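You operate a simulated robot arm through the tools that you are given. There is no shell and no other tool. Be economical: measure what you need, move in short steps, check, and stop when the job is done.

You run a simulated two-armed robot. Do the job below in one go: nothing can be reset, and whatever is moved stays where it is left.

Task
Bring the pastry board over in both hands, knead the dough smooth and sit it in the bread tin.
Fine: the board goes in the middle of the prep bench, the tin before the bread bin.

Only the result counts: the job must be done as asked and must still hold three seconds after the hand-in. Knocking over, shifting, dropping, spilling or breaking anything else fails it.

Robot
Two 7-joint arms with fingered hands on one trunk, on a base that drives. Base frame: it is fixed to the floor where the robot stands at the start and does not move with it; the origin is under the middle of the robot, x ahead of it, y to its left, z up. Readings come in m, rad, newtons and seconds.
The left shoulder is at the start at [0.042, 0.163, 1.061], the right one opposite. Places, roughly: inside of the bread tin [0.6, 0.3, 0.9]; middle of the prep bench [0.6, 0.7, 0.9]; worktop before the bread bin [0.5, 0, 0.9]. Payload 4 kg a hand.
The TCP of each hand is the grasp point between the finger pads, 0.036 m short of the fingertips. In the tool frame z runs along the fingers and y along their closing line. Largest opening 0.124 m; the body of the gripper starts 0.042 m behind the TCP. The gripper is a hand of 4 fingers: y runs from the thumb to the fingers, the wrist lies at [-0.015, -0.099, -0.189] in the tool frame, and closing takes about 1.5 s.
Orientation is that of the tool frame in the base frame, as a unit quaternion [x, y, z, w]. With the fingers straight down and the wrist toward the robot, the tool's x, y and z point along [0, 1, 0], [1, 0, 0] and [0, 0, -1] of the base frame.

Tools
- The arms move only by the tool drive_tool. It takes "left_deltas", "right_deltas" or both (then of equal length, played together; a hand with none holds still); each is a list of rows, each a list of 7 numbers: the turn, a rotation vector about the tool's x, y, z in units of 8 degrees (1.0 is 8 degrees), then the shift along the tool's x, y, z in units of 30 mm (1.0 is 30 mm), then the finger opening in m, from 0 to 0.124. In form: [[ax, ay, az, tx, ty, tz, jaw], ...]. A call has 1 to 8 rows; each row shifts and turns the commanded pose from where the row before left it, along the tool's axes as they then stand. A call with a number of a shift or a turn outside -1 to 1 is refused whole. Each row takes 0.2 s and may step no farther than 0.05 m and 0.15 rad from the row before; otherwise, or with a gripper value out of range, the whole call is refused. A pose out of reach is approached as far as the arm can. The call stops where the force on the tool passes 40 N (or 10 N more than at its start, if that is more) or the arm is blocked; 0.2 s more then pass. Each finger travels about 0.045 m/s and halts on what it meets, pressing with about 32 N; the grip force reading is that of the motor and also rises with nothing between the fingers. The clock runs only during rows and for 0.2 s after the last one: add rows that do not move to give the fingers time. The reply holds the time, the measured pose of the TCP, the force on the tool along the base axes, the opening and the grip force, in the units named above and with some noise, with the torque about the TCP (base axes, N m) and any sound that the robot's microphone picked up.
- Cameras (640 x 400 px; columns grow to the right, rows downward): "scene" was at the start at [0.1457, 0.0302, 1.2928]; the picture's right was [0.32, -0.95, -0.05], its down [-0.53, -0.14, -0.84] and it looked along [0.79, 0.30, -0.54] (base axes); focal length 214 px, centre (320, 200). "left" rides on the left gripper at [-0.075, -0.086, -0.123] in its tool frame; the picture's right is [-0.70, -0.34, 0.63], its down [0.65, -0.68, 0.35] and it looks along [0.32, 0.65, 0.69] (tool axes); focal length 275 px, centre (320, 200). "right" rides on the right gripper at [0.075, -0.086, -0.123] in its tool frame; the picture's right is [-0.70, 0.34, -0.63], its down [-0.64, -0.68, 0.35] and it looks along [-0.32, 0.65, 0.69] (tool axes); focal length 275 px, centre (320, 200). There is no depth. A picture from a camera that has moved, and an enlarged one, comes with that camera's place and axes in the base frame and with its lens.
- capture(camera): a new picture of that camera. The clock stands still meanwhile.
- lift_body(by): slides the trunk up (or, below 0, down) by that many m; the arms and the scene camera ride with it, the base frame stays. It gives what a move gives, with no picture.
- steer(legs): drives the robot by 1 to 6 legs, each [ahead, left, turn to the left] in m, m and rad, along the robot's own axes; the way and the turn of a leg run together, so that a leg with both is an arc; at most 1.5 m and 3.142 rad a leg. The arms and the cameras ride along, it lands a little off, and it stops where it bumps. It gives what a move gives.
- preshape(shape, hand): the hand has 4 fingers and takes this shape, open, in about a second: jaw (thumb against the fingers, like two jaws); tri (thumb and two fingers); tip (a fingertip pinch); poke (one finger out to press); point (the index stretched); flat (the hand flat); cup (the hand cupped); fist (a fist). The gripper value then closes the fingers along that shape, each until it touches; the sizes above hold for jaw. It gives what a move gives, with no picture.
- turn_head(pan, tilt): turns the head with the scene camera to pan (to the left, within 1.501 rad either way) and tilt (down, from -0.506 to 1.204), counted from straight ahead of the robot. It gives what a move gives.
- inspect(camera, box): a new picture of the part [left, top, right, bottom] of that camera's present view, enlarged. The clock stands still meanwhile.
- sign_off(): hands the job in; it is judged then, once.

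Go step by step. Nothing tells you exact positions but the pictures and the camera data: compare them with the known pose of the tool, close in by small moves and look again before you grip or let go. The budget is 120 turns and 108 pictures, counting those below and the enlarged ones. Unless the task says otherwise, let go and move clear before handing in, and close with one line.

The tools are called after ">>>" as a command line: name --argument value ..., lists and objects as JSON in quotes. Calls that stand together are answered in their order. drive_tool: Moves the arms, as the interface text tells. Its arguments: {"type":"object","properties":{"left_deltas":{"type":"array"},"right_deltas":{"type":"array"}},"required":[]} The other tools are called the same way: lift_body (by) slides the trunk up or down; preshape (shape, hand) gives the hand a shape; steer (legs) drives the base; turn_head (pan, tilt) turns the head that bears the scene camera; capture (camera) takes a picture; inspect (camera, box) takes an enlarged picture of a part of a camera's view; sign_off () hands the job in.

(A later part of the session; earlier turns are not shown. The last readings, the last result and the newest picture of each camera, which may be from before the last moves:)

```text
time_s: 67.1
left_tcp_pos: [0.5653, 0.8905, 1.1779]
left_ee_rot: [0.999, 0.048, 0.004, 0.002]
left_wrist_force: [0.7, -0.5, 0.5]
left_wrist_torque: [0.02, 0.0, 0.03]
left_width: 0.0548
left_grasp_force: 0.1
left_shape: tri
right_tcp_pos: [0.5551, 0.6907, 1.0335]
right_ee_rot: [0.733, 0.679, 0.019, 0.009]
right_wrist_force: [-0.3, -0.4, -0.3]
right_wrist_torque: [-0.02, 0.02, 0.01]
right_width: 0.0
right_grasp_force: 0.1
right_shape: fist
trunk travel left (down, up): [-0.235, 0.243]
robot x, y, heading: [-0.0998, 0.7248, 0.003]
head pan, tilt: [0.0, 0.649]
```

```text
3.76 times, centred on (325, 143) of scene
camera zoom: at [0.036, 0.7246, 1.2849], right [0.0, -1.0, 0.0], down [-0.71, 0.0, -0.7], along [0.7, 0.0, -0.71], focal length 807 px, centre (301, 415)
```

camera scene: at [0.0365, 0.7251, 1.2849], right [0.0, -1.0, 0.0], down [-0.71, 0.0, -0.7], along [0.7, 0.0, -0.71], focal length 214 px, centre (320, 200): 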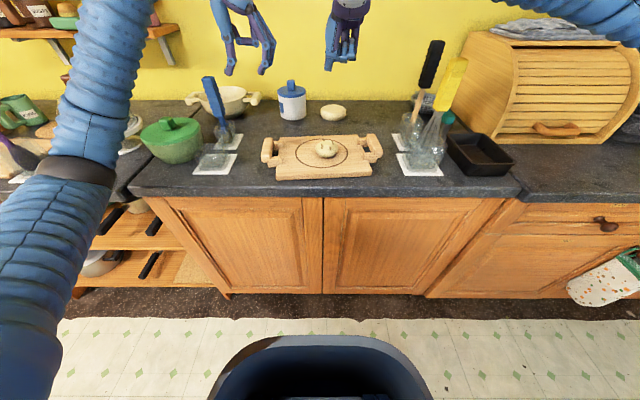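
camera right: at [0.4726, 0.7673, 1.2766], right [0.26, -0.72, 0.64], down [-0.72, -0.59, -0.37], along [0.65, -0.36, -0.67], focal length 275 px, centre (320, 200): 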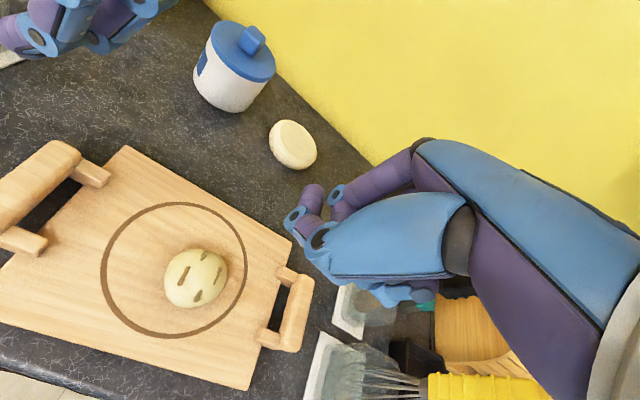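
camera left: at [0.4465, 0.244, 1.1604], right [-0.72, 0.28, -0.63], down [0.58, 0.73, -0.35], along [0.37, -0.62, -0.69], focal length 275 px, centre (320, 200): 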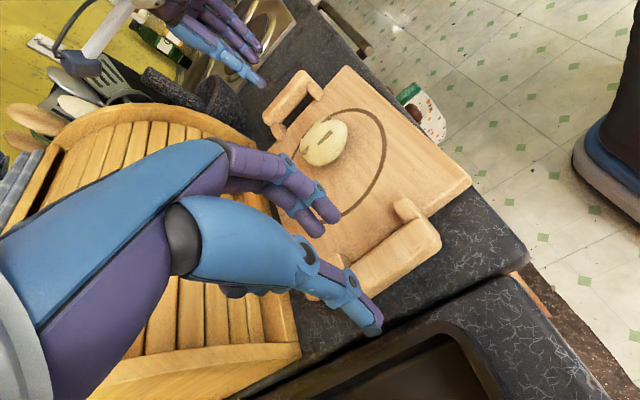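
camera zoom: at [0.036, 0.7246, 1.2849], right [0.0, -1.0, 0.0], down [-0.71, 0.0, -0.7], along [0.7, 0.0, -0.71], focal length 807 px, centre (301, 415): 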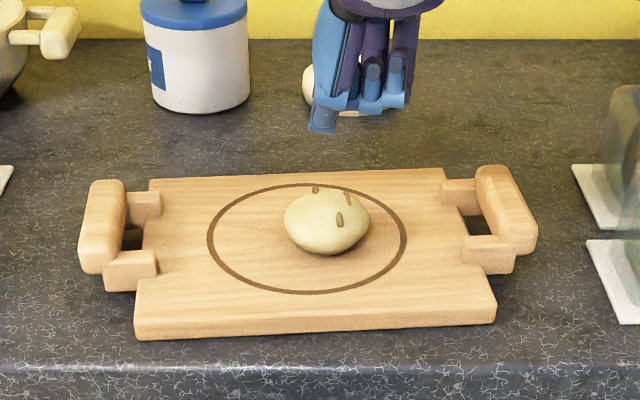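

One of the four cracks has gone after a press, so I keep pressing, lifting between.

>>> drive_tool --right_deltas '[[0, 0, 0, -0.1, 0.3, 0, 0], [0, 0, 0, 0, 0, 1, 0], [0, 0, 0, 0, 0, 0.6, 0], [0, 0, 0, 0, 0, 0.3, 0], [0, 0, 0, 0, 0, 0.25, 0], [0, 0, 0, 0, 0, 0.25, 0], [0, 0, 0, 0, 0, 0.25, 0], [0, 0, 0, 0, 0, 0.25, 0]]'

>>> drive_tool --right_deltas '[[0, 0, 0, 0, 0, -1, 0], [0, 0, 0, 0, 0, -1, 0], [0, 0, 0, -0.3, 0, -0.3, 0]]'

>>> inspect --camera "scene" --box '[240, 90, 410, 196]'

```text
time_s: 68.8
left_tcp_pos: [0.565, 0.8912, 1.1787]
left_ee_rot: [0.999, 0.047, 0.005, 0.003]
left_wrist_force: [0.6, -0.2, 0.2]
left_wrist_torque: [-0.01, 0.01, 0.02]
left_width: 0.0549
left_grasp_force: 0.1
left_shape: tri
right_tcp_pos: [0.5683, 0.6908, 0.9639]
right_ee_rot: [0.733, 0.679, 0.026, 0.011]
right_wrist_force: [-7.2, -1.7, 29.2]
right_wrist_torque: [0.61, -0.34, 0.1]
right_width: 0.0
right_grasp_force: 0.0
right_shape: fist
trunk travel left (down, up): [-0.235, 0.243]
robot x, y, heading: [-0.0994, 0.7268, 0.001]
head pan, tilt: [0.0, 0.649]
stopped in row 8 (right hand): the force on the tool passed its limit at 49 N (the readings are from after the stop); the commanded pose is now the measured one
```

```text
time_s: 69.5
left_tcp_pos: [0.5664, 0.8891, 1.1789]
left_ee_rot: [0.999, 0.047, 0.003, 0.002]
left_wrist_force: [-0.2, -0.2, 0.2]
left_wrist_torque: [0.01, 0.0, 0.01]
left_width: 0.0549
left_grasp_force: 0.1
left_shape: tri
right_tcp_pos: [0.5647, 0.6797, 1.0295]
right_ee_rot: [0.733, 0.679, 0.022, 0.01]
right_wrist_force: [-0.4, 0.0, 0.4]
right_wrist_torque: [-0.02, -0.02, -0.02]
right_width: 0.0002
right_grasp_force: 0.0
right_shape: fist
trunk travel left (down, up): [-0.235, 0.243]
robot x, y, heading: [-0.1009, 0.7225, -0.001]
head pan, tilt: [0.0, 0.649]
```

```text
3.76 times, centred on (325, 143) of scene
camera zoom: at [0.0364, 0.7246, 1.2848], right [0.0, -1.0, 0.0], down [-0.71, 0.0, -0.7], along [0.7, 0.0, -0.71], focal length 807 px, centre (301, 415)
```

zoom: 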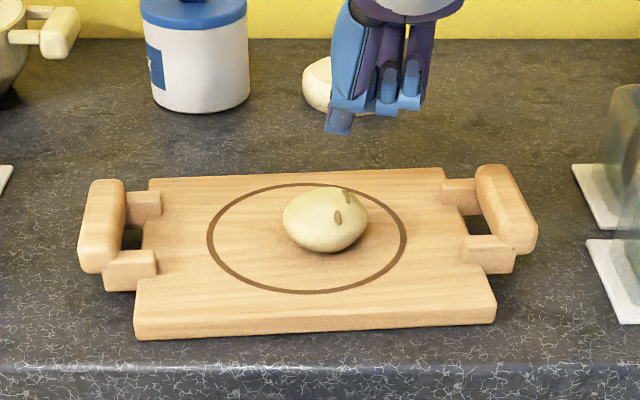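

Two cracks are gone. Two more presses.

>>> drive_tool --right_deltas '[[0, 0, 0, 0, 0, 1, 0], [0, 0, 0, 0, 0, 0.5, 0], [0, 0, 0, 0, 0, 0.3, 0], [0, 0, 0, 0, 0, 0.25, 0], [0, 0, 0, 0, 0, 0.25, 0], [0, 0, 0, 0, 0, 0.25, 0], [0, 0, 0, 0, 0, 0.25, 0]]'

>>> drive_tool --right_deltas '[[0, 0, 0, 0, 0, -1, 0], [0, 0, 0, 0, 0, -1, 0], [0, 0, 0, 0, 0, -0.3, 0]]'

>>> inspect --camera "scene" --box '[240, 90, 410, 196]'

>>> drive_tool --right_deltas '[[0, 0, 0, 0, 0, 1, 0], [0, 0, 0, 0, 0, 0.5, 0], [0, 0, 0, 0, 0, 0.3, 0], [0, 0, 0, 0, 0, 0.25, 0], [0, 0, 0, 0, 0, 0.25, 0], [0, 0, 0, 0, 0, 0.25, 0], [0, 0, 0, 0, 0, 0.25, 0]]'

>>> drive_tool --right_deltas '[[0, 0, 0, 0, 0, -1, 0], [0, 0, 0, 0, 0, -1, 0], [0, 0, 0, 0, 0, -1, 0]]'

>>> inspect --camera "scene" --box '[240, 90, 410, 196]'

```text
time_s: 70.9
left_tcp_pos: [0.5644, 0.8905, 1.1773]
left_ee_rot: [0.999, 0.047, 0.004, 0.002]
left_wrist_force: [1.3, -0.7, 0.0]
left_wrist_torque: [-0.01, 0.03, -0.03]
left_width: 0.0549
left_grasp_force: 0.0
left_shape: tri
right_tcp_pos: [0.5678, 0.6813, 0.9637]
right_ee_rot: [0.732, 0.68, 0.03, 0.012]
right_wrist_force: [-6.4, -1.1, 29.7]
right_wrist_torque: [0.66, -0.29, 0.18]
right_width: 0.0001
right_grasp_force: 0.0
right_shape: fist
trunk travel left (down, up): [-0.235, 0.243]
robot x, y, heading: [-0.1022, 0.7246, 0.001]
head pan, tilt: [0.0, 0.649]
stopped in row 6 (right hand): the force on the tool passed its limit at 47 N (the readings are from after the stop); the commanded pose is now the measured one
```

```text
time_s: 71.7
left_tcp_pos: [0.5662, 0.8918, 1.1777]
left_ee_rot: [0.999, 0.048, 0.003, 0.002]
left_wrist_force: [0.0, 0.3, 0.5]
left_wrist_torque: [-0.02, 0.05, 0.01]
left_width: 0.0547
left_grasp_force: 0.0
left_shape: tri
right_tcp_pos: [0.5652, 0.6822, 1.0287]
right_ee_rot: [0.733, 0.68, 0.027, 0.011]
right_wrist_force: [-0.1, 0.6, 0.6]
right_wrist_torque: [0.02, 0.04, -0.01]
right_width: 0.0
right_grasp_force: 0.1
right_shape: fist
trunk travel left (down, up): [-0.235, 0.243]
robot x, y, heading: [-0.1005, 0.7218, 0.004]
head pan, tilt: [0.0, 0.649]
```

```text
3.76 times, centred on (325, 143) of scene
camera zoom: at [0.0364, 0.7251, 1.2848], right [0.0, -1.0, 0.0], down [-0.71, 0.0, -0.7], along [0.7, 0.0, -0.71], focal length 807 px, centre (301, 415)
```

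zoom: 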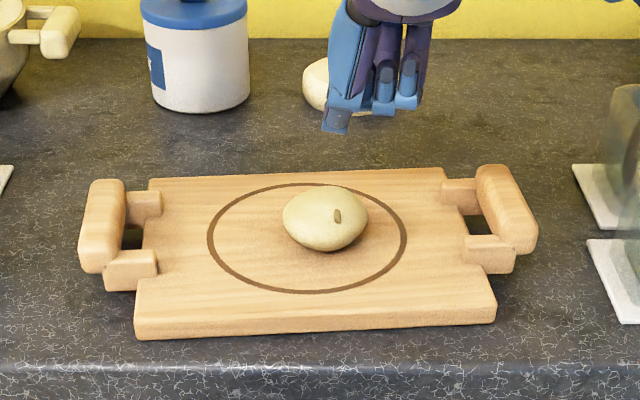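

```text
time_s: 73.0
left_tcp_pos: [0.5654, 0.89, 1.1798]
left_ee_rot: [0.999, 0.047, 0.005, 0.002]
left_wrist_force: [0.0, -0.2, 0.5]
left_wrist_torque: [-0.02, 0.04, 0.0]
left_width: 0.0548
left_grasp_force: 0.0
left_shape: tri
right_tcp_pos: [0.5675, 0.6827, 0.9636]
right_ee_rot: [0.732, 0.68, 0.035, 0.014]
right_wrist_force: [-6.0, -0.2, 27.5]
right_wrist_torque: [0.61, -0.27, 0.14]
right_width: 0.0
right_grasp_force: 0.0
right_shape: fist
trunk travel left (down, up): [-0.235, 0.243]
robot x, y, heading: [-0.1004, 0.7228, 0.01]
head pan, tilt: [0.0, 0.649]
stopped in row 6 (right hand): the force on the tool passed its limit at 45 N (the readings are from after the stop); the commanded pose is now the measured one
```

```text
time_s: 73.8
left_tcp_pos: [0.5654, 0.8908, 1.1788]
left_ee_rot: [0.999, 0.048, 0.005, 0.004]
left_wrist_force: [0.2, 0.2, -0.3]
left_wrist_torque: [0.01, 0.03, 0.02]
left_width: 0.0548
left_grasp_force: 0.1
left_shape: tri
right_tcp_pos: [0.5634, 0.6829, 1.0499]
right_ee_rot: [0.733, 0.68, 0.03, 0.013]
right_wrist_force: [-0.1, -1.4, -0.1]
right_wrist_torque: [0.02, -0.03, 0.01]
right_width: 0.0
right_grasp_force: 0.0
right_shape: fist
trunk travel left (down, up): [-0.235, 0.243]
robot x, y, heading: [-0.1018, 0.723, -0.001]
head pan, tilt: [0.0, 0.649]
```

```text
3.76 times, centred on (325, 143) of scene
camera zoom: at [0.0357, 0.7252, 1.285], right [0.0, -1.0, 0.0], down [-0.71, 0.0, -0.7], along [0.7, 0.0, -0.71], focal length 807 px, centre (301, 415)
```

zoom: 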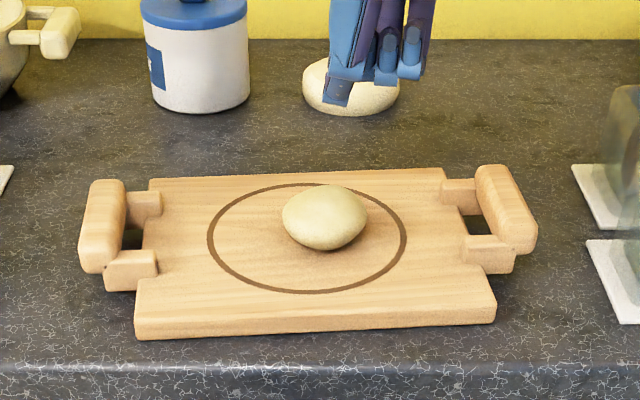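

The dough is smooth. Next the tin: I raise the right hand, back away from the bench, slide right, and then set the hand for the tin.

>>> drive_tool --right_deltas '[[0, 0, 0, 0, 0, -1, 0], [0, 0, 0, 0, 0, -1, 0], [0, 0, 0, 0, 0, -1, 0], [0, 0, 0, 0, 0, -1, 0], [0, 0, 0, 0, 0, -1, 0]]'

>>> steer --legs '[[-0.28, 0, 0], [0, -0.22, 0]]'

>>> preshape --hand "right" --shape "jaw"

>>> drive_tool --right_deltas '[[-0.3, 0, -0.5, -1, 0, 0, 0.124], [0, 0, 0, -1, 0, 0, 0.124], [0, 0, 0, -1, 0, 0, 0.124], [0, 0, 0, -1, 0, 0, 0.124], [0, 0, 0, -1, 0, 0, 0.124], [0, 0, 0, -1, 0, 0, 0.124]]'

>>> turn_head --pan -0.25 --tilt 0.6

>>> capture --camera "scene"

```text
time_s: 75.0
left_tcp_pos: [0.5648, 0.8908, 1.1792]
left_ee_rot: [0.999, 0.047, 0.005, 0.004]
left_wrist_force: [-0.3, 0.1, 0.6]
left_wrist_torque: [0.01, -0.01, 0.0]
left_width: 0.0546
left_grasp_force: 0.1
left_shape: tri
right_tcp_pos: [0.5519, 0.6777, 1.2013]
right_ee_rot: [0.733, 0.68, 0.031, 0.012]
right_wrist_force: [-0.5, -0.5, 0.9]
right_wrist_torque: [0.0, 0.01, -0.01]
right_width: 0.0
right_grasp_force: 0.1
right_shape: fist
trunk travel left (down, up): [-0.235, 0.243]
robot x, y, heading: [-0.1026, 0.7233, 0.008]
head pan, tilt: [0.0, 0.649]
```

```text
time_s: 78.2
left_tcp_pos: [0.296, 0.6678, 1.1778]
left_ee_rot: [0.999, 0.047, 0.003, 0.003]
left_wrist_force: [-0.1, -0.6, -0.3]
left_wrist_torque: [0.02, 0.01, 0.0]
left_width: 0.0547
left_grasp_force: 0.0
left_shape: tri
right_tcp_pos: [0.283, 0.4549, 1.1999]
right_ee_rot: [0.733, 0.679, 0.03, 0.013]
right_wrist_force: [-0.7, 0.3, 0.7]
right_wrist_torque: [0.01, 0.01, 0.0]
right_width: 0.0
right_grasp_force: 0.0
right_shape: fist
trunk travel left (down, up): [-0.235, 0.243]
robot x, y, heading: [-0.3757, 0.5043, 0.009]
head pan, tilt: [0.0, 0.649]
```

```text
time_s: 79.2
left_tcp_pos: [0.2953, 0.6678, 1.179]
left_ee_rot: [0.999, 0.047, 0.004, 0.003]
left_wrist_force: [-0.6, 0.5, -0.9]
left_wrist_torque: [0.0, -0.03, -0.01]
left_width: 0.0549
left_grasp_force: 0.1
left_shape: tri
right_tcp_pos: [0.2823, 0.4547, 1.1996]
right_ee_rot: [0.733, 0.679, 0.032, 0.011]
right_wrist_force: [-0.6, 0.1, -0.5]
right_wrist_torque: [0.03, -0.03, 0.01]
right_width: 0.1234
right_grasp_force: 0.0
right_shape: jaw
trunk travel left (down, up): [-0.235, 0.243]
robot x, y, heading: [-0.3736, 0.5043, 0.002]
head pan, tilt: [0.0, 0.649]
```

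```text
time_s: 80.5
left_tcp_pos: [0.2962, 0.6682, 1.1784]
left_ee_rot: [0.999, 0.048, 0.003, 0.003]
left_wrist_force: [0.3, 0.5, -0.1]
left_wrist_torque: [0.02, 0.0, 0.01]
left_width: 0.0547
left_grasp_force: 0.1
left_shape: tri
right_tcp_pos: [0.2828, 0.274, 1.1945]
right_ee_rot: [0.707, 0.705, 0.046, 0.028]
right_wrist_force: [0.4, 0.2, 1.3]
right_wrist_torque: [0.02, 0.0, -0.01]
right_width: 0.1236
right_grasp_force: 0.0
right_shape: jaw
trunk travel left (down, up): [-0.235, 0.243]
robot x, y, heading: [-0.3749, 0.5043, 0.003]
head pan, tilt: [0.0, 0.649]
```

```text
time_s: 81.3
left_tcp_pos: [0.2945, 0.6687, 1.1765]
left_ee_rot: [0.999, 0.047, 0.004, 0.003]
left_wrist_force: [-0.6, -0.1, -0.2]
left_wrist_torque: [0.01, 0.03, -0.01]
left_width: 0.0548
left_grasp_force: 0.1
left_shape: tri
right_tcp_pos: [0.2807, 0.2736, 1.194]
right_ee_rot: [0.708, 0.704, 0.045, 0.03]
right_wrist_force: [0.3, 0.2, 0.1]
right_wrist_torque: [0.0, 0.0, 0.01]
right_width: 0.1235
right_grasp_force: 0.1
right_shape: jaw
trunk travel left (down, up): [-0.235, 0.243]
robot x, y, heading: [-0.3708, 0.5023, 0.002]
head pan, tilt: [-0.25, 0.6]
```

```text
52 pictures are left
camera scene: at [-0.2347, 0.4816, 1.2893], right [-0.24, -0.97, 0.03], down [-0.66, 0.14, -0.74], along [0.71, -0.2, -0.67], focal length 214 px, centre (320, 200)
```

scene: 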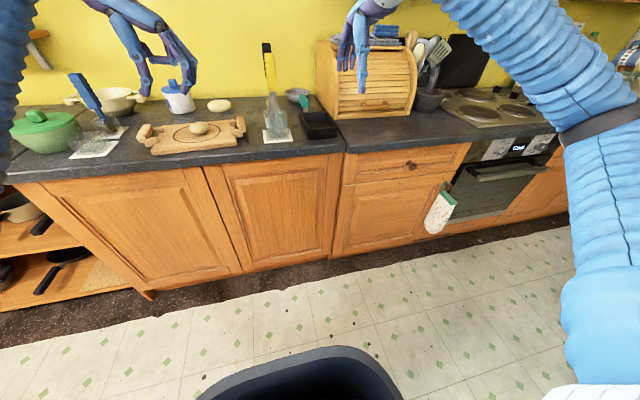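

I straighten the right hand, drive forward a bit and measure the tin with the right hand's camera.

>>> drive_tool --right_deltas '[[0.75, 0, 0, 0, 0, 0, 0.124]]'

>>> steer --legs '[[0.2, 0, 0]]'

>>> capture --camera "right"

>>> inspect --camera "scene" --box '[220, 60, 420, 185]'

```text
time_s: 81.7
left_tcp_pos: [0.2948, 0.6686, 1.1769]
left_ee_rot: [0.999, 0.047, 0.003, 0.003]
left_wrist_force: [0.7, 0.1, -0.8]
left_wrist_torque: [0.0, 0.0, -0.01]
left_width: 0.055
left_grasp_force: 0.0
left_shape: tri
right_tcp_pos: [0.281, 0.2746, 1.194]
right_ee_rot: [0.709, 0.706, 0.007, -0.009]
right_wrist_force: [-0.7, 0.2, -0.6]
right_wrist_torque: [-0.01, 0.03, 0.0]
right_width: 0.1236
right_grasp_force: 0.1
right_shape: jaw
trunk travel left (down, up): [-0.235, 0.243]
robot x, y, heading: [-0.3738, 0.5014, 0.004]
head pan, tilt: [-0.25, 0.6]
```

```text
time_s: 83.3
left_tcp_pos: [0.5003, 0.6701, 1.1761]
left_ee_rot: [0.999, 0.047, 0.004, 0.004]
left_wrist_force: [0.2, 0.7, 1.0]
left_wrist_torque: [0.03, 0.04, -0.04]
left_width: 0.0547
left_grasp_force: 0.2
left_shape: tri
right_tcp_pos: [0.4879, 0.2751, 1.1941]
right_ee_rot: [0.709, 0.705, 0.007, -0.009]
right_wrist_force: [0.9, 0.4, -0.9]
right_wrist_torque: [-0.02, 0.04, 0.0]
right_width: 0.1235
right_grasp_force: 0.2
right_shape: jaw
trunk travel left (down, up): [-0.235, 0.243]
robot x, y, heading: [-0.1669, 0.5035, -0.005]
head pan, tilt: [-0.25, 0.6]
```

```text
51 pictures are left
camera right: at [0.4021, 0.3466, 1.3175], right [0.34, -0.71, 0.62], down [-0.68, -0.63, -0.36], along [0.65, -0.3, -0.7], focal length 275 px, centre (320, 200)
```

right: 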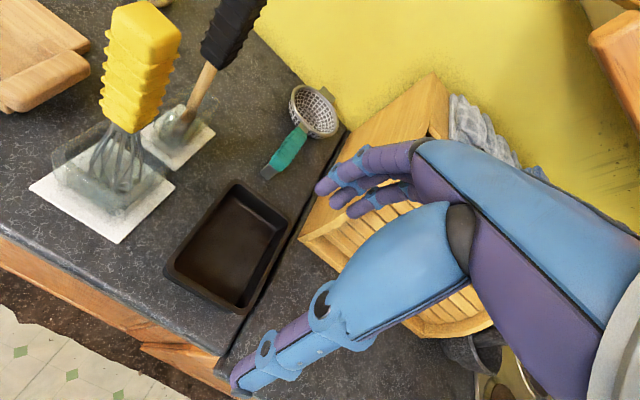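

```text
3.20 times, centred on (320, 122) of scene
camera zoom: at [-0.0285, 0.4826, 1.2892], right [-0.24, -0.97, 0.04], down [-0.66, 0.14, -0.74], along [0.71, -0.2, -0.67], focal length 686 px, centre (320, 448)
```

zoom: 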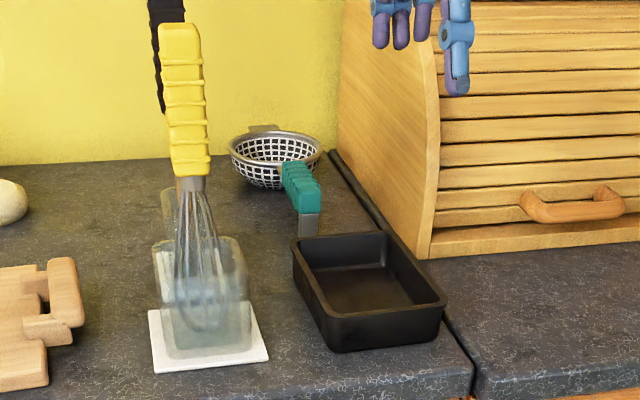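

Tin: x≈0.50–0.66, y≈0.22–0.33, rim ≈0.945. I raise the left hand well clear and bring the right hand over the tin's front wall.

>>> drive_tool --left_deltas '[[0, 0, 0, 0, 0, -1, 0.055], [0, 0, 0, 0, 0, -1, 0.055], [0, 0, 0, 0, 0, -1, 0.055], [0, 0, 0, 0, 0, -1, 0.055], [0, 0, 0, 0, 0, 0, 0.055], [0, 0, 0, 0, 0, 0, 0.055], [0, 0, 0, 0, 0, 0, 0.055]]' --right_deltas '[[0, 0, 0, 0, 0.57, 0.5, 0.08], [0, 0, 0, 0, 0, 1, 0.07], [0, 0, 0, 0, 0, 1, 0.07], [0, 0, 0, 0, 0, 1, 0.07], [0, 0, 0, 0, 0, 1, 0.07], [0, 0, 0, 0, 0, 1, 0.07], [0, 0, 0, 0, 0, 0.5, 0.07]]'

>>> capture --camera "right"

>>> inspect --camera "scene" --box '[220, 60, 420, 185]'

```text
time_s: 84.9
left_tcp_pos: [0.5016, 0.6689, 1.2968]
left_ee_rot: [0.999, 0.047, 0.004, 0.003]
left_wrist_force: [-0.3, 0.5, 0.7]
left_wrist_torque: [0.01, 0.0, 0.02]
left_width: 0.0549
left_grasp_force: 0.0
left_shape: tri
right_tcp_pos: [0.5032, 0.2812, 1.0117]
right_ee_rot: [0.708, 0.706, 0.007, -0.009]
right_wrist_force: [-0.7, -0.2, 0.0]
right_wrist_torque: [0.04, 0.0, 0.02]
right_width: 0.0704
right_grasp_force: 0.0
right_shape: jaw
trunk travel left (down, up): [-0.235, 0.243]
robot x, y, heading: [-0.1647, 0.5026, 0.008]
head pan, tilt: [-0.25, 0.6]
```

```text
49 pictures are left
camera right: at [0.4171, 0.3515, 1.1366], right [0.34, -0.71, 0.62], down [-0.68, -0.63, -0.36], along [0.65, -0.3, -0.7], focal length 275 px, centre (320, 200)
```

right: 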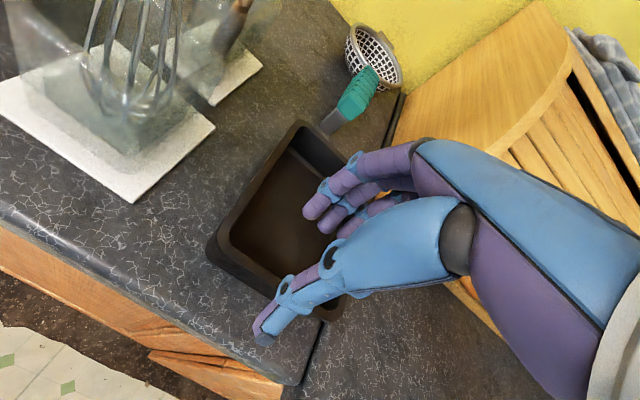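

```text
3.20 times, centred on (320, 122) of scene
camera zoom: at [-0.0298, 0.4827, 1.2893], right [-0.24, -0.97, 0.04], down [-0.66, 0.14, -0.74], along [0.71, -0.2, -0.67], focal length 686 px, centre (320, 448)
```

zoom: 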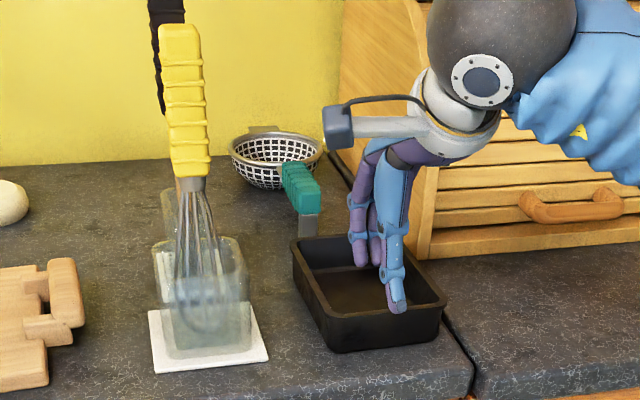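

The thumb is in front of the wall, fingers inside. I lower to just above the tin floor and close.

>>> drive_tool --right_deltas '[[0, 0, 0, -0.2, 0, 0.5, 0.07], [0, 0, 0, 0, 0, 0.6, 0.07], [0, 0, 0, 0, 0, 0.5, 0.07], [0, 0, 0, 0, 0, 0.3, 0.06], [0, 0, 0, 0, 0, 0, 0.05]]'

>>> inspect --camera "right" --box '[180, 120, 420, 380]'

```text
time_s: 86.1
left_tcp_pos: [0.5008, 0.6673, 1.2977]
left_ee_rot: [0.999, 0.047, 0.004, 0.003]
left_wrist_force: [0.2, -0.1, -0.2]
left_wrist_torque: [0.01, 0.01, 0.0]
left_width: 0.0546
left_grasp_force: 0.0
left_shape: tri
right_tcp_pos: [0.5039, 0.2741, 0.9555]
right_ee_rot: [0.708, 0.706, 0.008, -0.007]
right_wrist_force: [0.3, 0.3, 0.2]
right_wrist_torque: [0.0, -0.02, 0.05]
right_width: 0.0503
right_grasp_force: 0.1
right_shape: jaw
trunk travel left (down, up): [-0.235, 0.243]
robot x, y, heading: [-0.1645, 0.5038, 0.004]
head pan, tilt: [-0.25, 0.6]
```

```text
1.54 times, centred on (300, 250) of right
camera zoom: at [0.418, 0.3459, 1.08], right [0.34, -0.71, 0.62], down [-0.68, -0.63, -0.36], along [0.65, -0.3, -0.7], focal length 424 px, centre (351, 123)
```

zoom: 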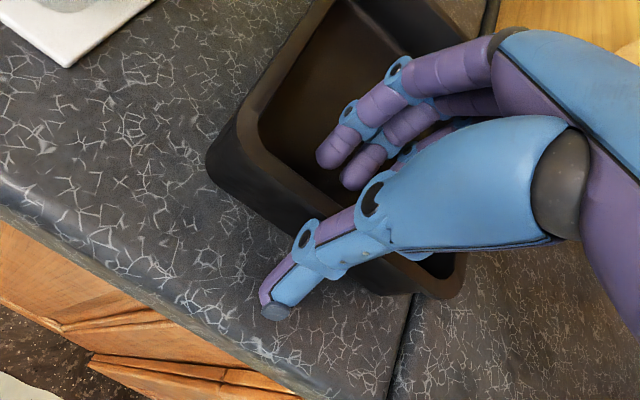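

Straddling the wall cleanly. I close and test-lift 2 cm.

>>> drive_tool --right_deltas '[[0, 0, 0, 0, 0, 0.15, 0.035], [0, 0, 0, 0, 0, 0, 0.02], [0, 0, 0, 0, 0, 0, 0.0], [0, 0, 0, 0, 0, 0, 0.0], [0, 0, 0, 0, 0, 0, 0.0], [0, 0, 0, 0, 0, 0, 0.0]]'

>>> drive_tool --right_deltas '[[0, 0, 0, 0, 0, -0.25, 0.0], [0, 0, 0, 0, 0, -0.25, 0.0], [0, 0, 0, 0, 0, -0.25, 0.0], [0, 0, 0, 0, 0, 0, 0.0]]'

>>> inspect --camera "scene" --box '[220, 60, 420, 185]'

```text
time_s: 87.5
left_tcp_pos: [0.4994, 0.669, 1.2972]
left_ee_rot: [0.999, 0.048, 0.004, 0.003]
left_wrist_force: [0.6, 0.6, -0.1]
left_wrist_torque: [0.05, -0.03, -0.01]
left_width: 0.0548
left_grasp_force: 0.0
left_shape: tri
right_tcp_pos: [0.5028, 0.2763, 0.9527]
right_ee_rot: [0.708, 0.707, 0.008, -0.008]
right_wrist_force: [-1.3, 2.7, 2.8]
right_wrist_torque: [-0.11, -0.83, 0.38]
right_width: 0.0159
right_grasp_force: 32.2
right_shape: jaw
trunk travel left (down, up): [-0.235, 0.243]
robot x, y, heading: [-0.1675, 0.5042, 0.009]
head pan, tilt: [-0.25, 0.6]
```

```text
time_s: 88.5
left_tcp_pos: [0.4991, 0.669, 1.2972]
left_ee_rot: [0.999, 0.047, 0.003, 0.003]
left_wrist_force: [-0.1, -0.2, 1.1]
left_wrist_torque: [0.0, -0.01, 0.02]
left_width: 0.0547
left_grasp_force: 0.1
left_shape: tri
right_tcp_pos: [0.5035, 0.2749, 0.9759]
right_ee_rot: [0.708, 0.706, 0.007, -0.009]
right_wrist_force: [1.3, 1.4, -0.1]
right_wrist_torque: [-0.11, -0.56, 0.27]
right_width: 0.0123
right_grasp_force: 32.0
right_shape: jaw
trunk travel left (down, up): [-0.235, 0.243]
robot x, y, heading: [-0.1675, 0.5024, 0.007]
head pan, tilt: [-0.25, 0.6]
```

```text
3.20 times, centred on (320, 122) of scene
camera zoom: at [-0.03, 0.4826, 1.2893], right [-0.24, -0.97, 0.04], down [-0.66, 0.14, -0.74], along [0.71, -0.2, -0.67], focal length 686 px, centre (320, 448)
```

zoom: 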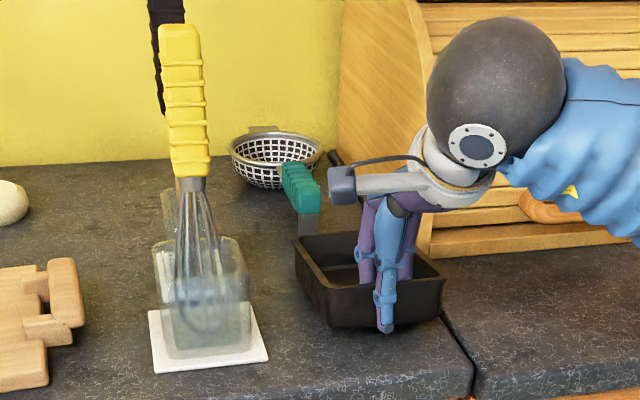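

>>> drive_tool --right_deltas '[[0, 0, 0, 0, 0, -0.5, 0.0], [0, 0, 0, 0, 0, -0.5, 0.0], [0, 0, 0, 0, 0, -0.5, 0.0], [0, 0, 0, 0, 0, 0, 0.0]]'

>>> inspect --camera "scene" --box '[220, 60, 420, 185]'

```text
time_s: 89.5
left_tcp_pos: [0.5003, 0.6675, 1.297]
left_ee_rot: [0.999, 0.048, 0.004, 0.002]
left_wrist_force: [0.4, 0.0, -0.3]
left_wrist_torque: [0.0, -0.05, 0.0]
left_width: 0.0548
left_grasp_force: 0.1
left_shape: tri
right_tcp_pos: [0.5035, 0.2716, 1.021]
right_ee_rot: [0.708, 0.706, 0.007, -0.008]
right_wrist_force: [-0.2, -0.5, -4.7]
right_wrist_torque: [0.12, 0.26, 0.02]
right_width: 0.0077
right_grasp_force: 32.2
right_shape: jaw
trunk travel left (down, up): [-0.235, 0.243]
robot x, y, heading: [-0.1672, 0.5025, 0.003]
head pan, tilt: [-0.25, 0.6]
```

```text
3.20 times, centred on (320, 122) of scene
camera zoom: at [-0.0297, 0.4823, 1.2892], right [-0.24, -0.97, 0.03], down [-0.66, 0.14, -0.74], along [0.71, -0.2, -0.67], focal length 686 px, centre (320, 448)
```

zoom: 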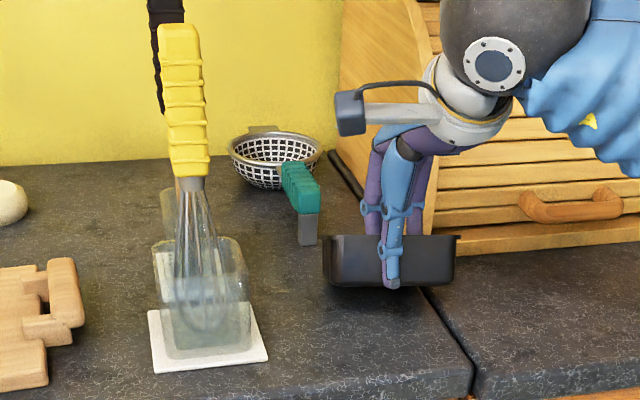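

The tin hangs tilted from its front wall but is held; I raise it 5 cm more and check.

>>> drive_tool --right_deltas '[[0, 0, 0, 0, 0, -0.5, 0.0], [0, 0, 0, 0, 0, -0.5, 0.0], [0, 0, 0, 0, 0, -0.5, 0.0], [0, 0, 0, 0, 0, -0.5, 0.0], [0, 0, 0, 0, 0, 0, 0.0]]'

>>> capture --camera "right"

>>> inspect --camera "scene" --box '[220, 60, 420, 185]'

```text
time_s: 90.7
left_tcp_pos: [0.5006, 0.6696, 1.2962]
left_ee_rot: [0.999, 0.047, 0.003, 0.002]
left_wrist_force: [-0.3, -0.1, 0.0]
left_wrist_torque: [0.02, 0.0, -0.01]
left_width: 0.0548
left_grasp_force: 0.1
left_shape: tri
right_tcp_pos: [0.5039, 0.271, 1.0801]
right_ee_rot: [0.708, 0.706, 0.007, -0.009]
right_wrist_force: [-0.3, 0.4, -5.2]
right_wrist_torque: [0.15, 0.3, 0.05]
right_width: 0.0073
right_grasp_force: 32.1
right_shape: jaw
trunk travel left (down, up): [-0.235, 0.243]
robot x, y, heading: [-0.1647, 0.5043, 0.005]
head pan, tilt: [-0.25, 0.6]
```

```text
44 pictures are left
camera right: at [0.4181, 0.3422, 1.2044], right [0.34, -0.71, 0.62], down [-0.68, -0.63, -0.36], along [0.65, -0.3, -0.7], focal length 275 px, centre (320, 200)
```

right: 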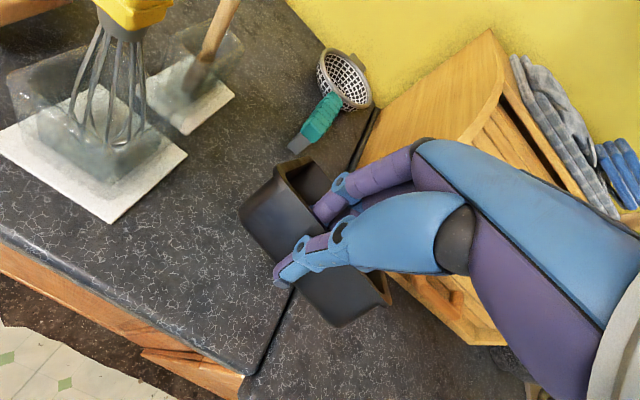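

```text
3.20 times, centred on (320, 122) of scene
camera zoom: at [-0.0295, 0.4824, 1.2892], right [-0.24, -0.97, 0.03], down [-0.66, 0.14, -0.74], along [0.71, -0.2, -0.67], focal length 686 px, centre (320, 448)
```

zoom: 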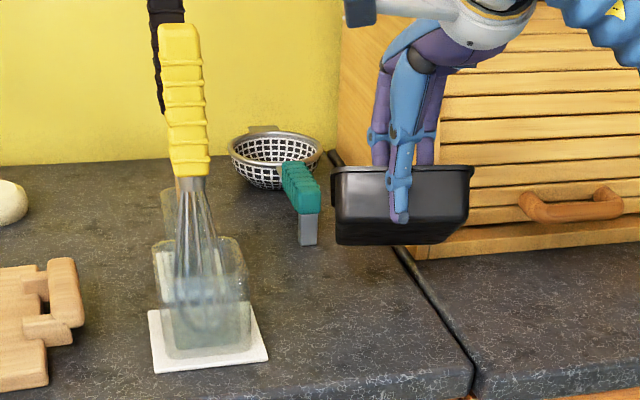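

It's a stable hold, tilted but clear. I back off, slide right to the bread bin and come in.

>>> steer --legs '[[-0.1, 0, 0], [0, -0.272, 0], [0.055, 0, 0]]'

>>> capture --camera "scene"

```text
time_s: 94.0
left_tcp_pos: [0.4617, 0.4056, 1.2946]
left_ee_rot: [0.999, 0.054, 0.002, 0.002]
left_wrist_force: [0.4, -0.3, -0.5]
left_wrist_torque: [-0.03, 0.06, -0.03]
left_width: 0.0548
left_grasp_force: 0.1
left_shape: tri
right_tcp_pos: [0.4687, 0.0108, 1.0778]
right_ee_rot: [0.703, 0.711, 0.006, -0.009]
right_wrist_force: [-0.6, 0.2, -7.0]
right_wrist_torque: [0.18, 0.41, 0.0]
right_width: 0.0069
right_grasp_force: 31.9
right_shape: jaw
trunk travel left (down, up): [-0.235, 0.243]
robot x, y, heading: [-0.2063, 0.2302, 0.015]
head pan, tilt: [-0.25, 0.6]
```

```text
42 pictures are left
camera scene: at [-0.066, 0.2135, 1.2888], right [-0.23, -0.97, 0.04], down [-0.66, 0.13, -0.74], along [0.71, -0.19, -0.67], focal length 214 px, centre (320, 200)
```

scene: 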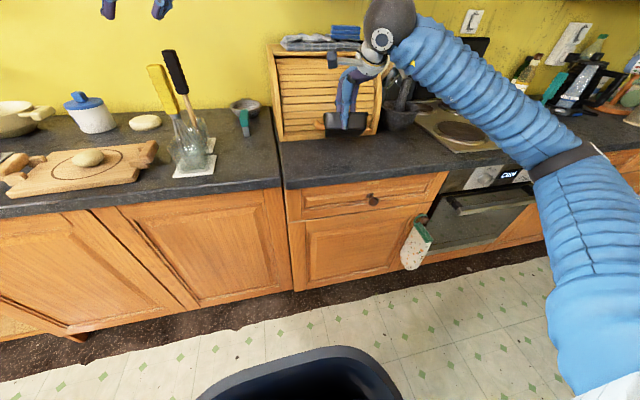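

I lower until the tin's rear edge touches.

>>> drive_tool --right_deltas '[[0, 0, 0, 0, 0, 0.6, 0.0], [0, 0, 0, 0, 0, 0.6, 0.0], [0, 0, 0, 0, 0, 0.5, 0.0], [0, 0, 0, 0, 0, 0.4, 0.0], [0, 0, 0, 0, 0, 0.3, 0.0], [0, 0, 0, 0, 0, 0, 0.0]]'

>>> inspect --camera "scene" --box '[260, 60, 440, 190]'

```text
time_s: 95.4
left_tcp_pos: [0.4579, 0.4077, 1.2969]
left_ee_rot: [0.999, 0.054, 0.004, 0.002]
left_wrist_force: [-0.2, -0.1, 0.2]
left_wrist_torque: [0.03, -0.02, -0.03]
left_width: 0.0548
left_grasp_force: 0.1
left_shape: tri
right_tcp_pos: [0.4658, 0.0108, 1.0081]
right_ee_rot: [0.703, 0.711, 0.006, -0.009]
right_wrist_force: [-0.2, 0.1, -3.9]
right_wrist_torque: [0.11, 0.14, 0.02]
right_width: 0.0068
right_grasp_force: 32.0
right_shape: jaw
trunk travel left (down, up): [-0.235, 0.243]
robot x, y, heading: [-0.2093, 0.2332, 0.014]
head pan, tilt: [-0.25, 0.6]
```

```text
3.08 times, centred on (350, 125) of scene
camera zoom: at [-0.069, 0.2139, 1.2893], right [-0.23, -0.97, 0.04], down [-0.66, 0.13, -0.74], along [0.71, -0.19, -0.67], focal length 660 px, centre (228, 431)
```

zoom: 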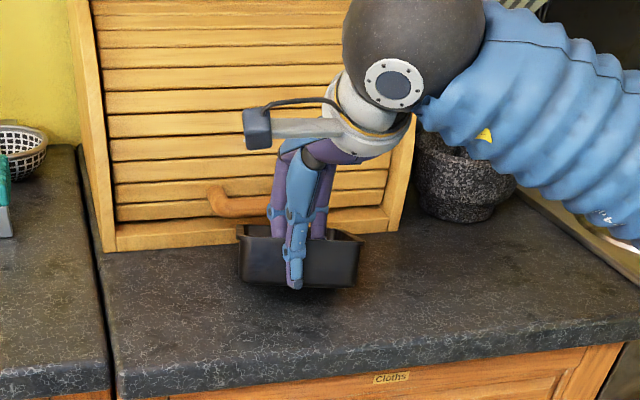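

>>> drive_tool --right_deltas '[[0, 0, 0, 0, 0, 0.25, 0.0], [0, 0, 0, 0, 0, 0.25, 0.0], [0, 0, 0, 0, 0, 0.25, 0.0], [0, 0, 0, 0, 0, 0.25, 0.0], [0, 0, 0, 0, 0, 0, 0.0]]'

>>> inspect --camera "scene" --box '[260, 60, 440, 190]'

```text
time_s: 96.6
left_tcp_pos: [0.4576, 0.4071, 1.2958]
left_ee_rot: [0.999, 0.054, 0.003, 0.003]
left_wrist_force: [-0.5, 0.4, 0.1]
left_wrist_torque: [-0.02, 0.02, 0.01]
left_width: 0.055
left_grasp_force: 0.0
left_shape: tri
right_tcp_pos: [0.4657, 0.0122, 0.9779]
right_ee_rot: [0.703, 0.711, 0.008, -0.009]
right_wrist_force: [-1.6, 1.6, 1.4]
right_wrist_torque: [-0.15, -0.53, 0.14]
right_width: 0.0079
right_grasp_force: 31.7
right_shape: jaw
trunk travel left (down, up): [-0.235, 0.243]
robot x, y, heading: [-0.2066, 0.2307, 0.014]
head pan, tilt: [-0.25, 0.6]
```

```text
3.08 times, centred on (350, 125) of scene
camera zoom: at [-0.0697, 0.2141, 1.2894], right [-0.23, -0.97, 0.04], down [-0.66, 0.13, -0.74], along [0.72, -0.19, -0.67], focal length 660 px, centre (228, 431)
```

zoom: 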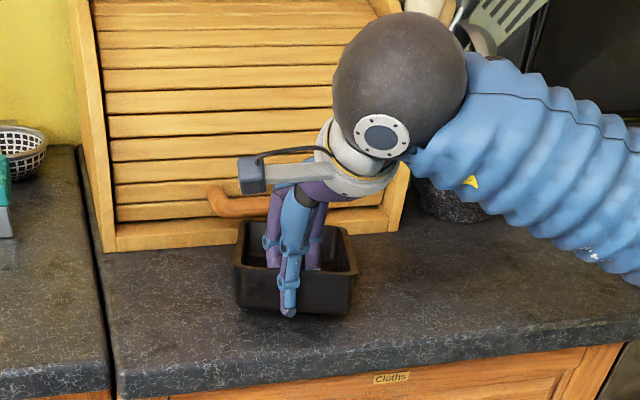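

Nearly flat. A few millimetres more, then open and rise.

>>> drive_tool --right_deltas '[[0, 0, 0, 0, 0, 0.2, 0.0], [0, 0, 0, 0, 0, 0.1, 0.0], [0, 0, 0, 0, 0, 0, 0.02], [0, 0, 0, 0, 0, 0, 0.05], [0, 0, 0, 0, 0, 0, 0.05], [0, 0, 0, 0, 0, 0, 0.05]]'

>>> drive_tool --right_deltas '[[0, 0, 0, 0, 0, -0.5, 0.05], [0, 0, 0, 0, 0, -1, 0.05], [0, 0, 0, 0, 0, -1, 0.05], [0, 0, 0, 0, 0, -1, 0.05], [0, 0, 0, 0, 0, -1, 0.05], [0, 0, 0, 0, 0, -1, 0.05], [0, 0, 0, 0, 0, -1, 0.05]]'

>>> inspect --camera "scene" --box '[260, 60, 440, 190]'

```text
time_s: 98.0
left_tcp_pos: [0.4576, 0.4067, 1.2974]
left_ee_rot: [0.999, 0.053, 0.003, 0.003]
left_wrist_force: [0.4, 0.4, -0.5]
left_wrist_torque: [0.01, 0.04, 0.01]
left_width: 0.0549
left_grasp_force: 0.0
left_shape: tri
right_tcp_pos: [0.4659, 0.0118, 0.9681]
right_ee_rot: [0.703, 0.711, 0.008, -0.009]
right_wrist_force: [0.4, -0.5, 0.6]
right_wrist_torque: [0.01, 0.01, 0.01]
right_width: 0.0495
right_grasp_force: 0.2
right_shape: jaw
trunk travel left (down, up): [-0.235, 0.243]
robot x, y, heading: [-0.2083, 0.2309, 0.022]
head pan, tilt: [-0.25, 0.6]
```

```text
time_s: 99.6
left_tcp_pos: [0.4582, 0.4087, 1.2984]
left_ee_rot: [0.998, 0.055, 0.004, 0.003]
left_wrist_force: [0.6, 0.3, -0.5]
left_wrist_torque: [-0.02, 0.03, 0.0]
left_width: 0.0547
left_grasp_force: 0.1
left_shape: tri
right_tcp_pos: [0.4675, 0.0085, 1.1666]
right_ee_rot: [0.703, 0.711, 0.007, -0.009]
right_wrist_force: [0.7, -0.7, 0.1]
right_wrist_torque: [-0.03, 0.01, -0.02]
right_width: 0.0495
right_grasp_force: 0.1
right_shape: jaw
trunk travel left (down, up): [-0.235, 0.243]
robot x, y, heading: [-0.2064, 0.2353, 0.022]
head pan, tilt: [-0.25, 0.6]
```

```text
3.08 times, centred on (350, 125) of scene
camera zoom: at [-0.0696, 0.2143, 1.2894], right [-0.23, -0.97, 0.04], down [-0.66, 0.13, -0.74], along [0.72, -0.19, -0.67], focal length 660 px, centre (228, 431)
```

zoom: 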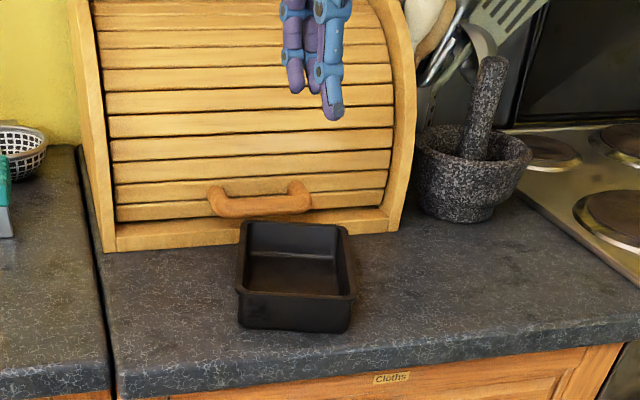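

The tin stands flat before the bread bin at ≈(0.54, 0.01). Now I return to the board for the dough.

>>> steer --legs '[[-0.15, 0, -0.02], [0, 0.69, 0], [0.22, 0, 0]]'

>>> capture --camera "right"

>>> turn_head --pan -0.3 --tilt 0.65

>>> capture --camera "scene"

```text
time_s: 105.7
left_tcp_pos: [0.5297, 1.0994, 1.2948]
left_ee_rot: [0.999, 0.045, 0.002, 0.002]
left_wrist_force: [0.7, -0.6, 0.3]
left_wrist_torque: [-0.05, 0.04, 0.02]
left_width: 0.055
left_grasp_force: 0.2
left_shape: tri
right_tcp_pos: [0.532, 0.6999, 1.1639]
right_ee_rot: [0.711, 0.703, 0.007, -0.009]
right_wrist_force: [0.0, -0.6, -0.1]
right_wrist_torque: [-0.01, 0.01, 0.02]
right_width: 0.0497
right_grasp_force: 0.1
right_shape: jaw
trunk travel left (down, up): [-0.235, 0.243]
robot x, y, heading: [-0.1386, 0.9398, 0.0]
head pan, tilt: [-0.25, 0.6]
```

```text
38 pictures are left
camera right: at [0.4465, 0.7717, 1.2877], right [0.33, -0.71, 0.62], down [-0.69, -0.63, -0.36], along [0.64, -0.31, -0.7], focal length 275 px, centre (320, 200)
```

right: 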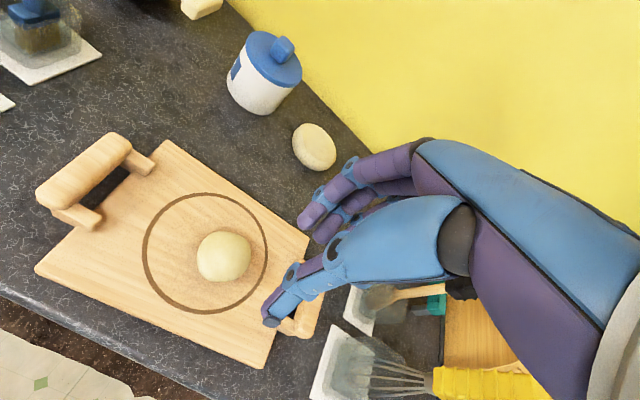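

```text
time_s: 106.3
left_tcp_pos: [0.53, 1.1011, 1.2963]
left_ee_rot: [0.999, 0.045, 0.002, 0.002]
left_wrist_force: [-0.2, 1.1, -0.6]
left_wrist_torque: [-0.02, -0.01, 0.02]
left_width: 0.0548
left_grasp_force: 0.1
left_shape: tri
right_tcp_pos: [0.5296, 0.6999, 1.1646]
right_ee_rot: [0.71, 0.704, 0.007, -0.008]
right_wrist_force: [0.1, 0.1, 0.4]
right_wrist_torque: [-0.01, 0.01, 0.02]
right_width: 0.0496
right_grasp_force: 0.2
right_shape: jaw
trunk travel left (down, up): [-0.235, 0.243]
robot x, y, heading: [-0.1442, 0.9387, -0.004]
head pan, tilt: [-0.3, 0.649]
```

```text
37 pictures are left
camera scene: at [-0.0059, 0.9136, 1.2855], right [-0.29, -0.95, 0.04], down [-0.68, 0.18, -0.71], along [0.67, -0.24, -0.71], focal length 214 px, centre (320, 200)
```

scene: 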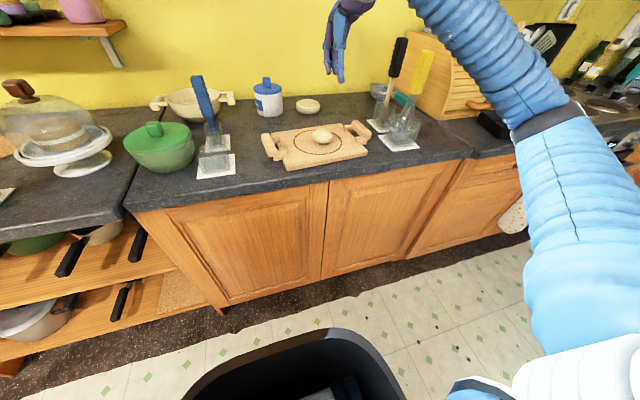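

Dough confirmed at ≈(0.576, 0.707). I open the hand, come over it and down to just above the board.

>>> drive_tool --right_deltas '[[0, 0, 0, 0.12, 0.76, 0, 0.11], [0, 0, 0, 0.12, 0.76, 0, 0.11], [0, 0, 0, 0, 0, 0.9, 0.11], [0, 0, 0, 0, 0, 0.9, 0.11], [0, 0, 0, 0, 0, 0.9, 0.11], [0, 0, 0, 0, 0, 0.9, 0.11], [0, 0, 0, 0, 0, 0.6, 0.11]]'

>>> inspect --camera "right" --box '[160, 120, 420, 380]'

>>> inspect --camera "scene" --box '[250, 90, 390, 180]'

```text
time_s: 107.9
left_tcp_pos: [0.5291, 1.1011, 1.2957]
left_ee_rot: [0.999, 0.044, 0.003, 0.002]
left_wrist_force: [0.2, 0.1, -1.0]
left_wrist_torque: [-0.02, -0.02, -0.01]
left_width: 0.055
left_grasp_force: 0.0
left_shape: tri
right_tcp_pos: [0.5741, 0.7115, 1.0382]
right_ee_rot: [0.71, 0.704, 0.007, -0.009]
right_wrist_force: [0.7, -0.2, 0.4]
right_wrist_torque: [0.03, -0.04, -0.01]
right_width: 0.1098
right_grasp_force: 0.0
right_shape: jaw
trunk travel left (down, up): [-0.235, 0.243]
robot x, y, heading: [-0.1402, 0.9404, 0.0]
head pan, tilt: [-0.3, 0.649]
```

```text
1.54 times, centred on (290, 250) of right
camera zoom: at [0.4897, 0.7823, 1.1616], right [0.33, -0.71, 0.62], down [-0.69, -0.63, -0.36], along [0.65, -0.31, -0.7], focal length 424 px, centre (366, 123)
```

zoom: 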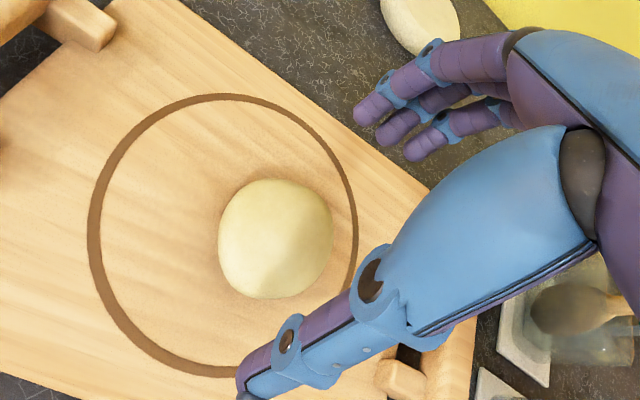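

```text
4.44 times, centred on (320, 135) of scene
camera zoom: at [-0.0058, 0.9135, 1.2854], right [-0.29, -0.95, 0.04], down [-0.68, 0.18, -0.71], along [0.67, -0.24, -0.71], focal length 953 px, centre (320, 489)
```

zoom: 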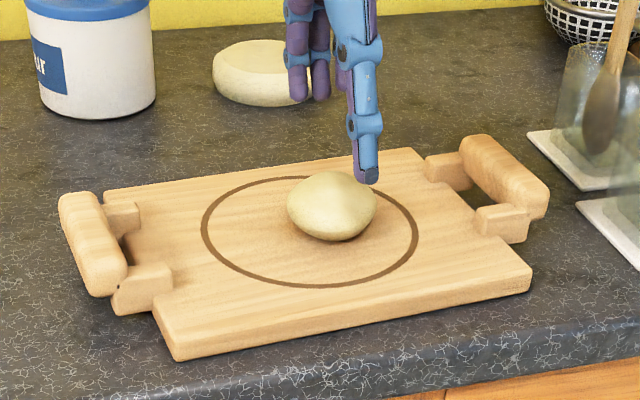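

Well centred. Lower 6.5 cm and close gently.

>>> drive_tool --right_deltas '[[0, 0, 0, -0.15, 0.15, 0.8, 0.11], [0, 0, 0, 0, 0, 0.8, 0.11], [0, 0, 0, 0, 0, 0.55, 0.11], [0, 0, 0, 0, 0, 0, 0.09], [0, 0, 0, 0, 0, 0, 0.07], [0, 0, 0, 0, 0, 0, 0.055], [0, 0, 0, 0, 0, 0, 0.05], [0, 0, 0, 0, 0, 0, 0.05]]'

>>> inspect --camera "scene" --box '[250, 90, 390, 180]'

```text
time_s: 109.7
left_tcp_pos: [0.5287, 1.1004, 1.2967]
left_ee_rot: [0.999, 0.044, 0.004, 0.003]
left_wrist_force: [0.1, -0.6, 0.0]
left_wrist_torque: [-0.01, -0.01, 0.01]
left_width: 0.0548
left_grasp_force: 0.0
left_shape: tri
right_tcp_pos: [0.5809, 0.7063, 0.976]
right_ee_rot: [0.71, 0.704, 0.007, -0.009]
right_wrist_force: [-3.2, 0.7, 3.4]
right_wrist_torque: [0.01, -0.04, 0.0]
right_width: 0.0645
right_grasp_force: 31.8
right_shape: jaw
trunk travel left (down, up): [-0.235, 0.243]
robot x, y, heading: [-0.1387, 0.9394, 0.001]
head pan, tilt: [-0.3, 0.649]
```

```text
4.44 times, centred on (320, 135) of scene
camera zoom: at [-0.0064, 0.9136, 1.2856], right [-0.29, -0.95, 0.04], down [-0.68, 0.18, -0.71], along [0.67, -0.24, -0.71], focal length 953 px, centre (320, 489)
```

zoom: 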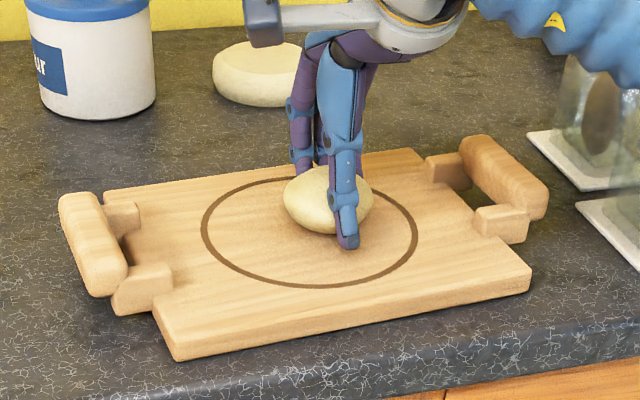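

Held at 0.0645 m with 32 N. Lift.

>>> drive_tool --right_deltas '[[0, 0, 0, 0, 0, 0, 0.04], [0, 0, 0, 0, 0, -0.3, 0.04], [0, 0, 0, 0, 0, -0.5, 0.04], [0, 0, 0, 0, 0, -0.7, 0.04], [0, 0, 0, 0, 0, -0.7, 0.04], [0, 0, 0, 0, 0, -0.7, 0.04], [0, 0, 0, 0, 0, -0.7, 0.04]]'

>>> inspect --camera "scene" --box '[250, 70, 410, 180]'

```text
time_s: 111.3
left_tcp_pos: [0.5284, 1.1005, 1.297]
left_ee_rot: [0.999, 0.045, 0.004, 0.004]
left_wrist_force: [-0.6, -0.1, 0.7]
left_wrist_torque: [0.0, 0.01, 0.0]
left_width: 0.0548
left_grasp_force: 0.1
left_shape: tri
right_tcp_pos: [0.5777, 0.707, 1.0845]
right_ee_rot: [0.71, 0.704, 0.008, -0.009]
right_wrist_force: [1.0, -0.3, -2.5]
right_wrist_torque: [0.0, 0.03, 0.01]
right_width: 0.0642
right_grasp_force: 32.4
right_shape: jaw
trunk travel left (down, up): [-0.235, 0.243]
robot x, y, heading: [-0.1382, 0.9408, -0.001]
head pan, tilt: [-0.3, 0.649]
```

```text
3.64 times, centred on (330, 125) of scene
camera zoom: at [-0.0061, 0.9138, 1.2855], right [-0.29, -0.95, 0.04], down [-0.68, 0.18, -0.71], along [0.67, -0.24, -0.71], focal length 780 px, centre (284, 473)
```

zoom: 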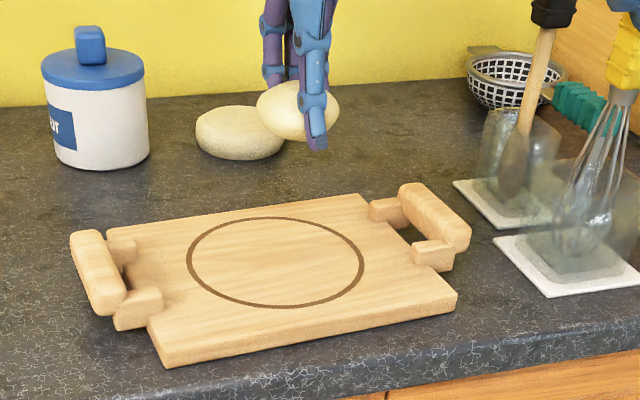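

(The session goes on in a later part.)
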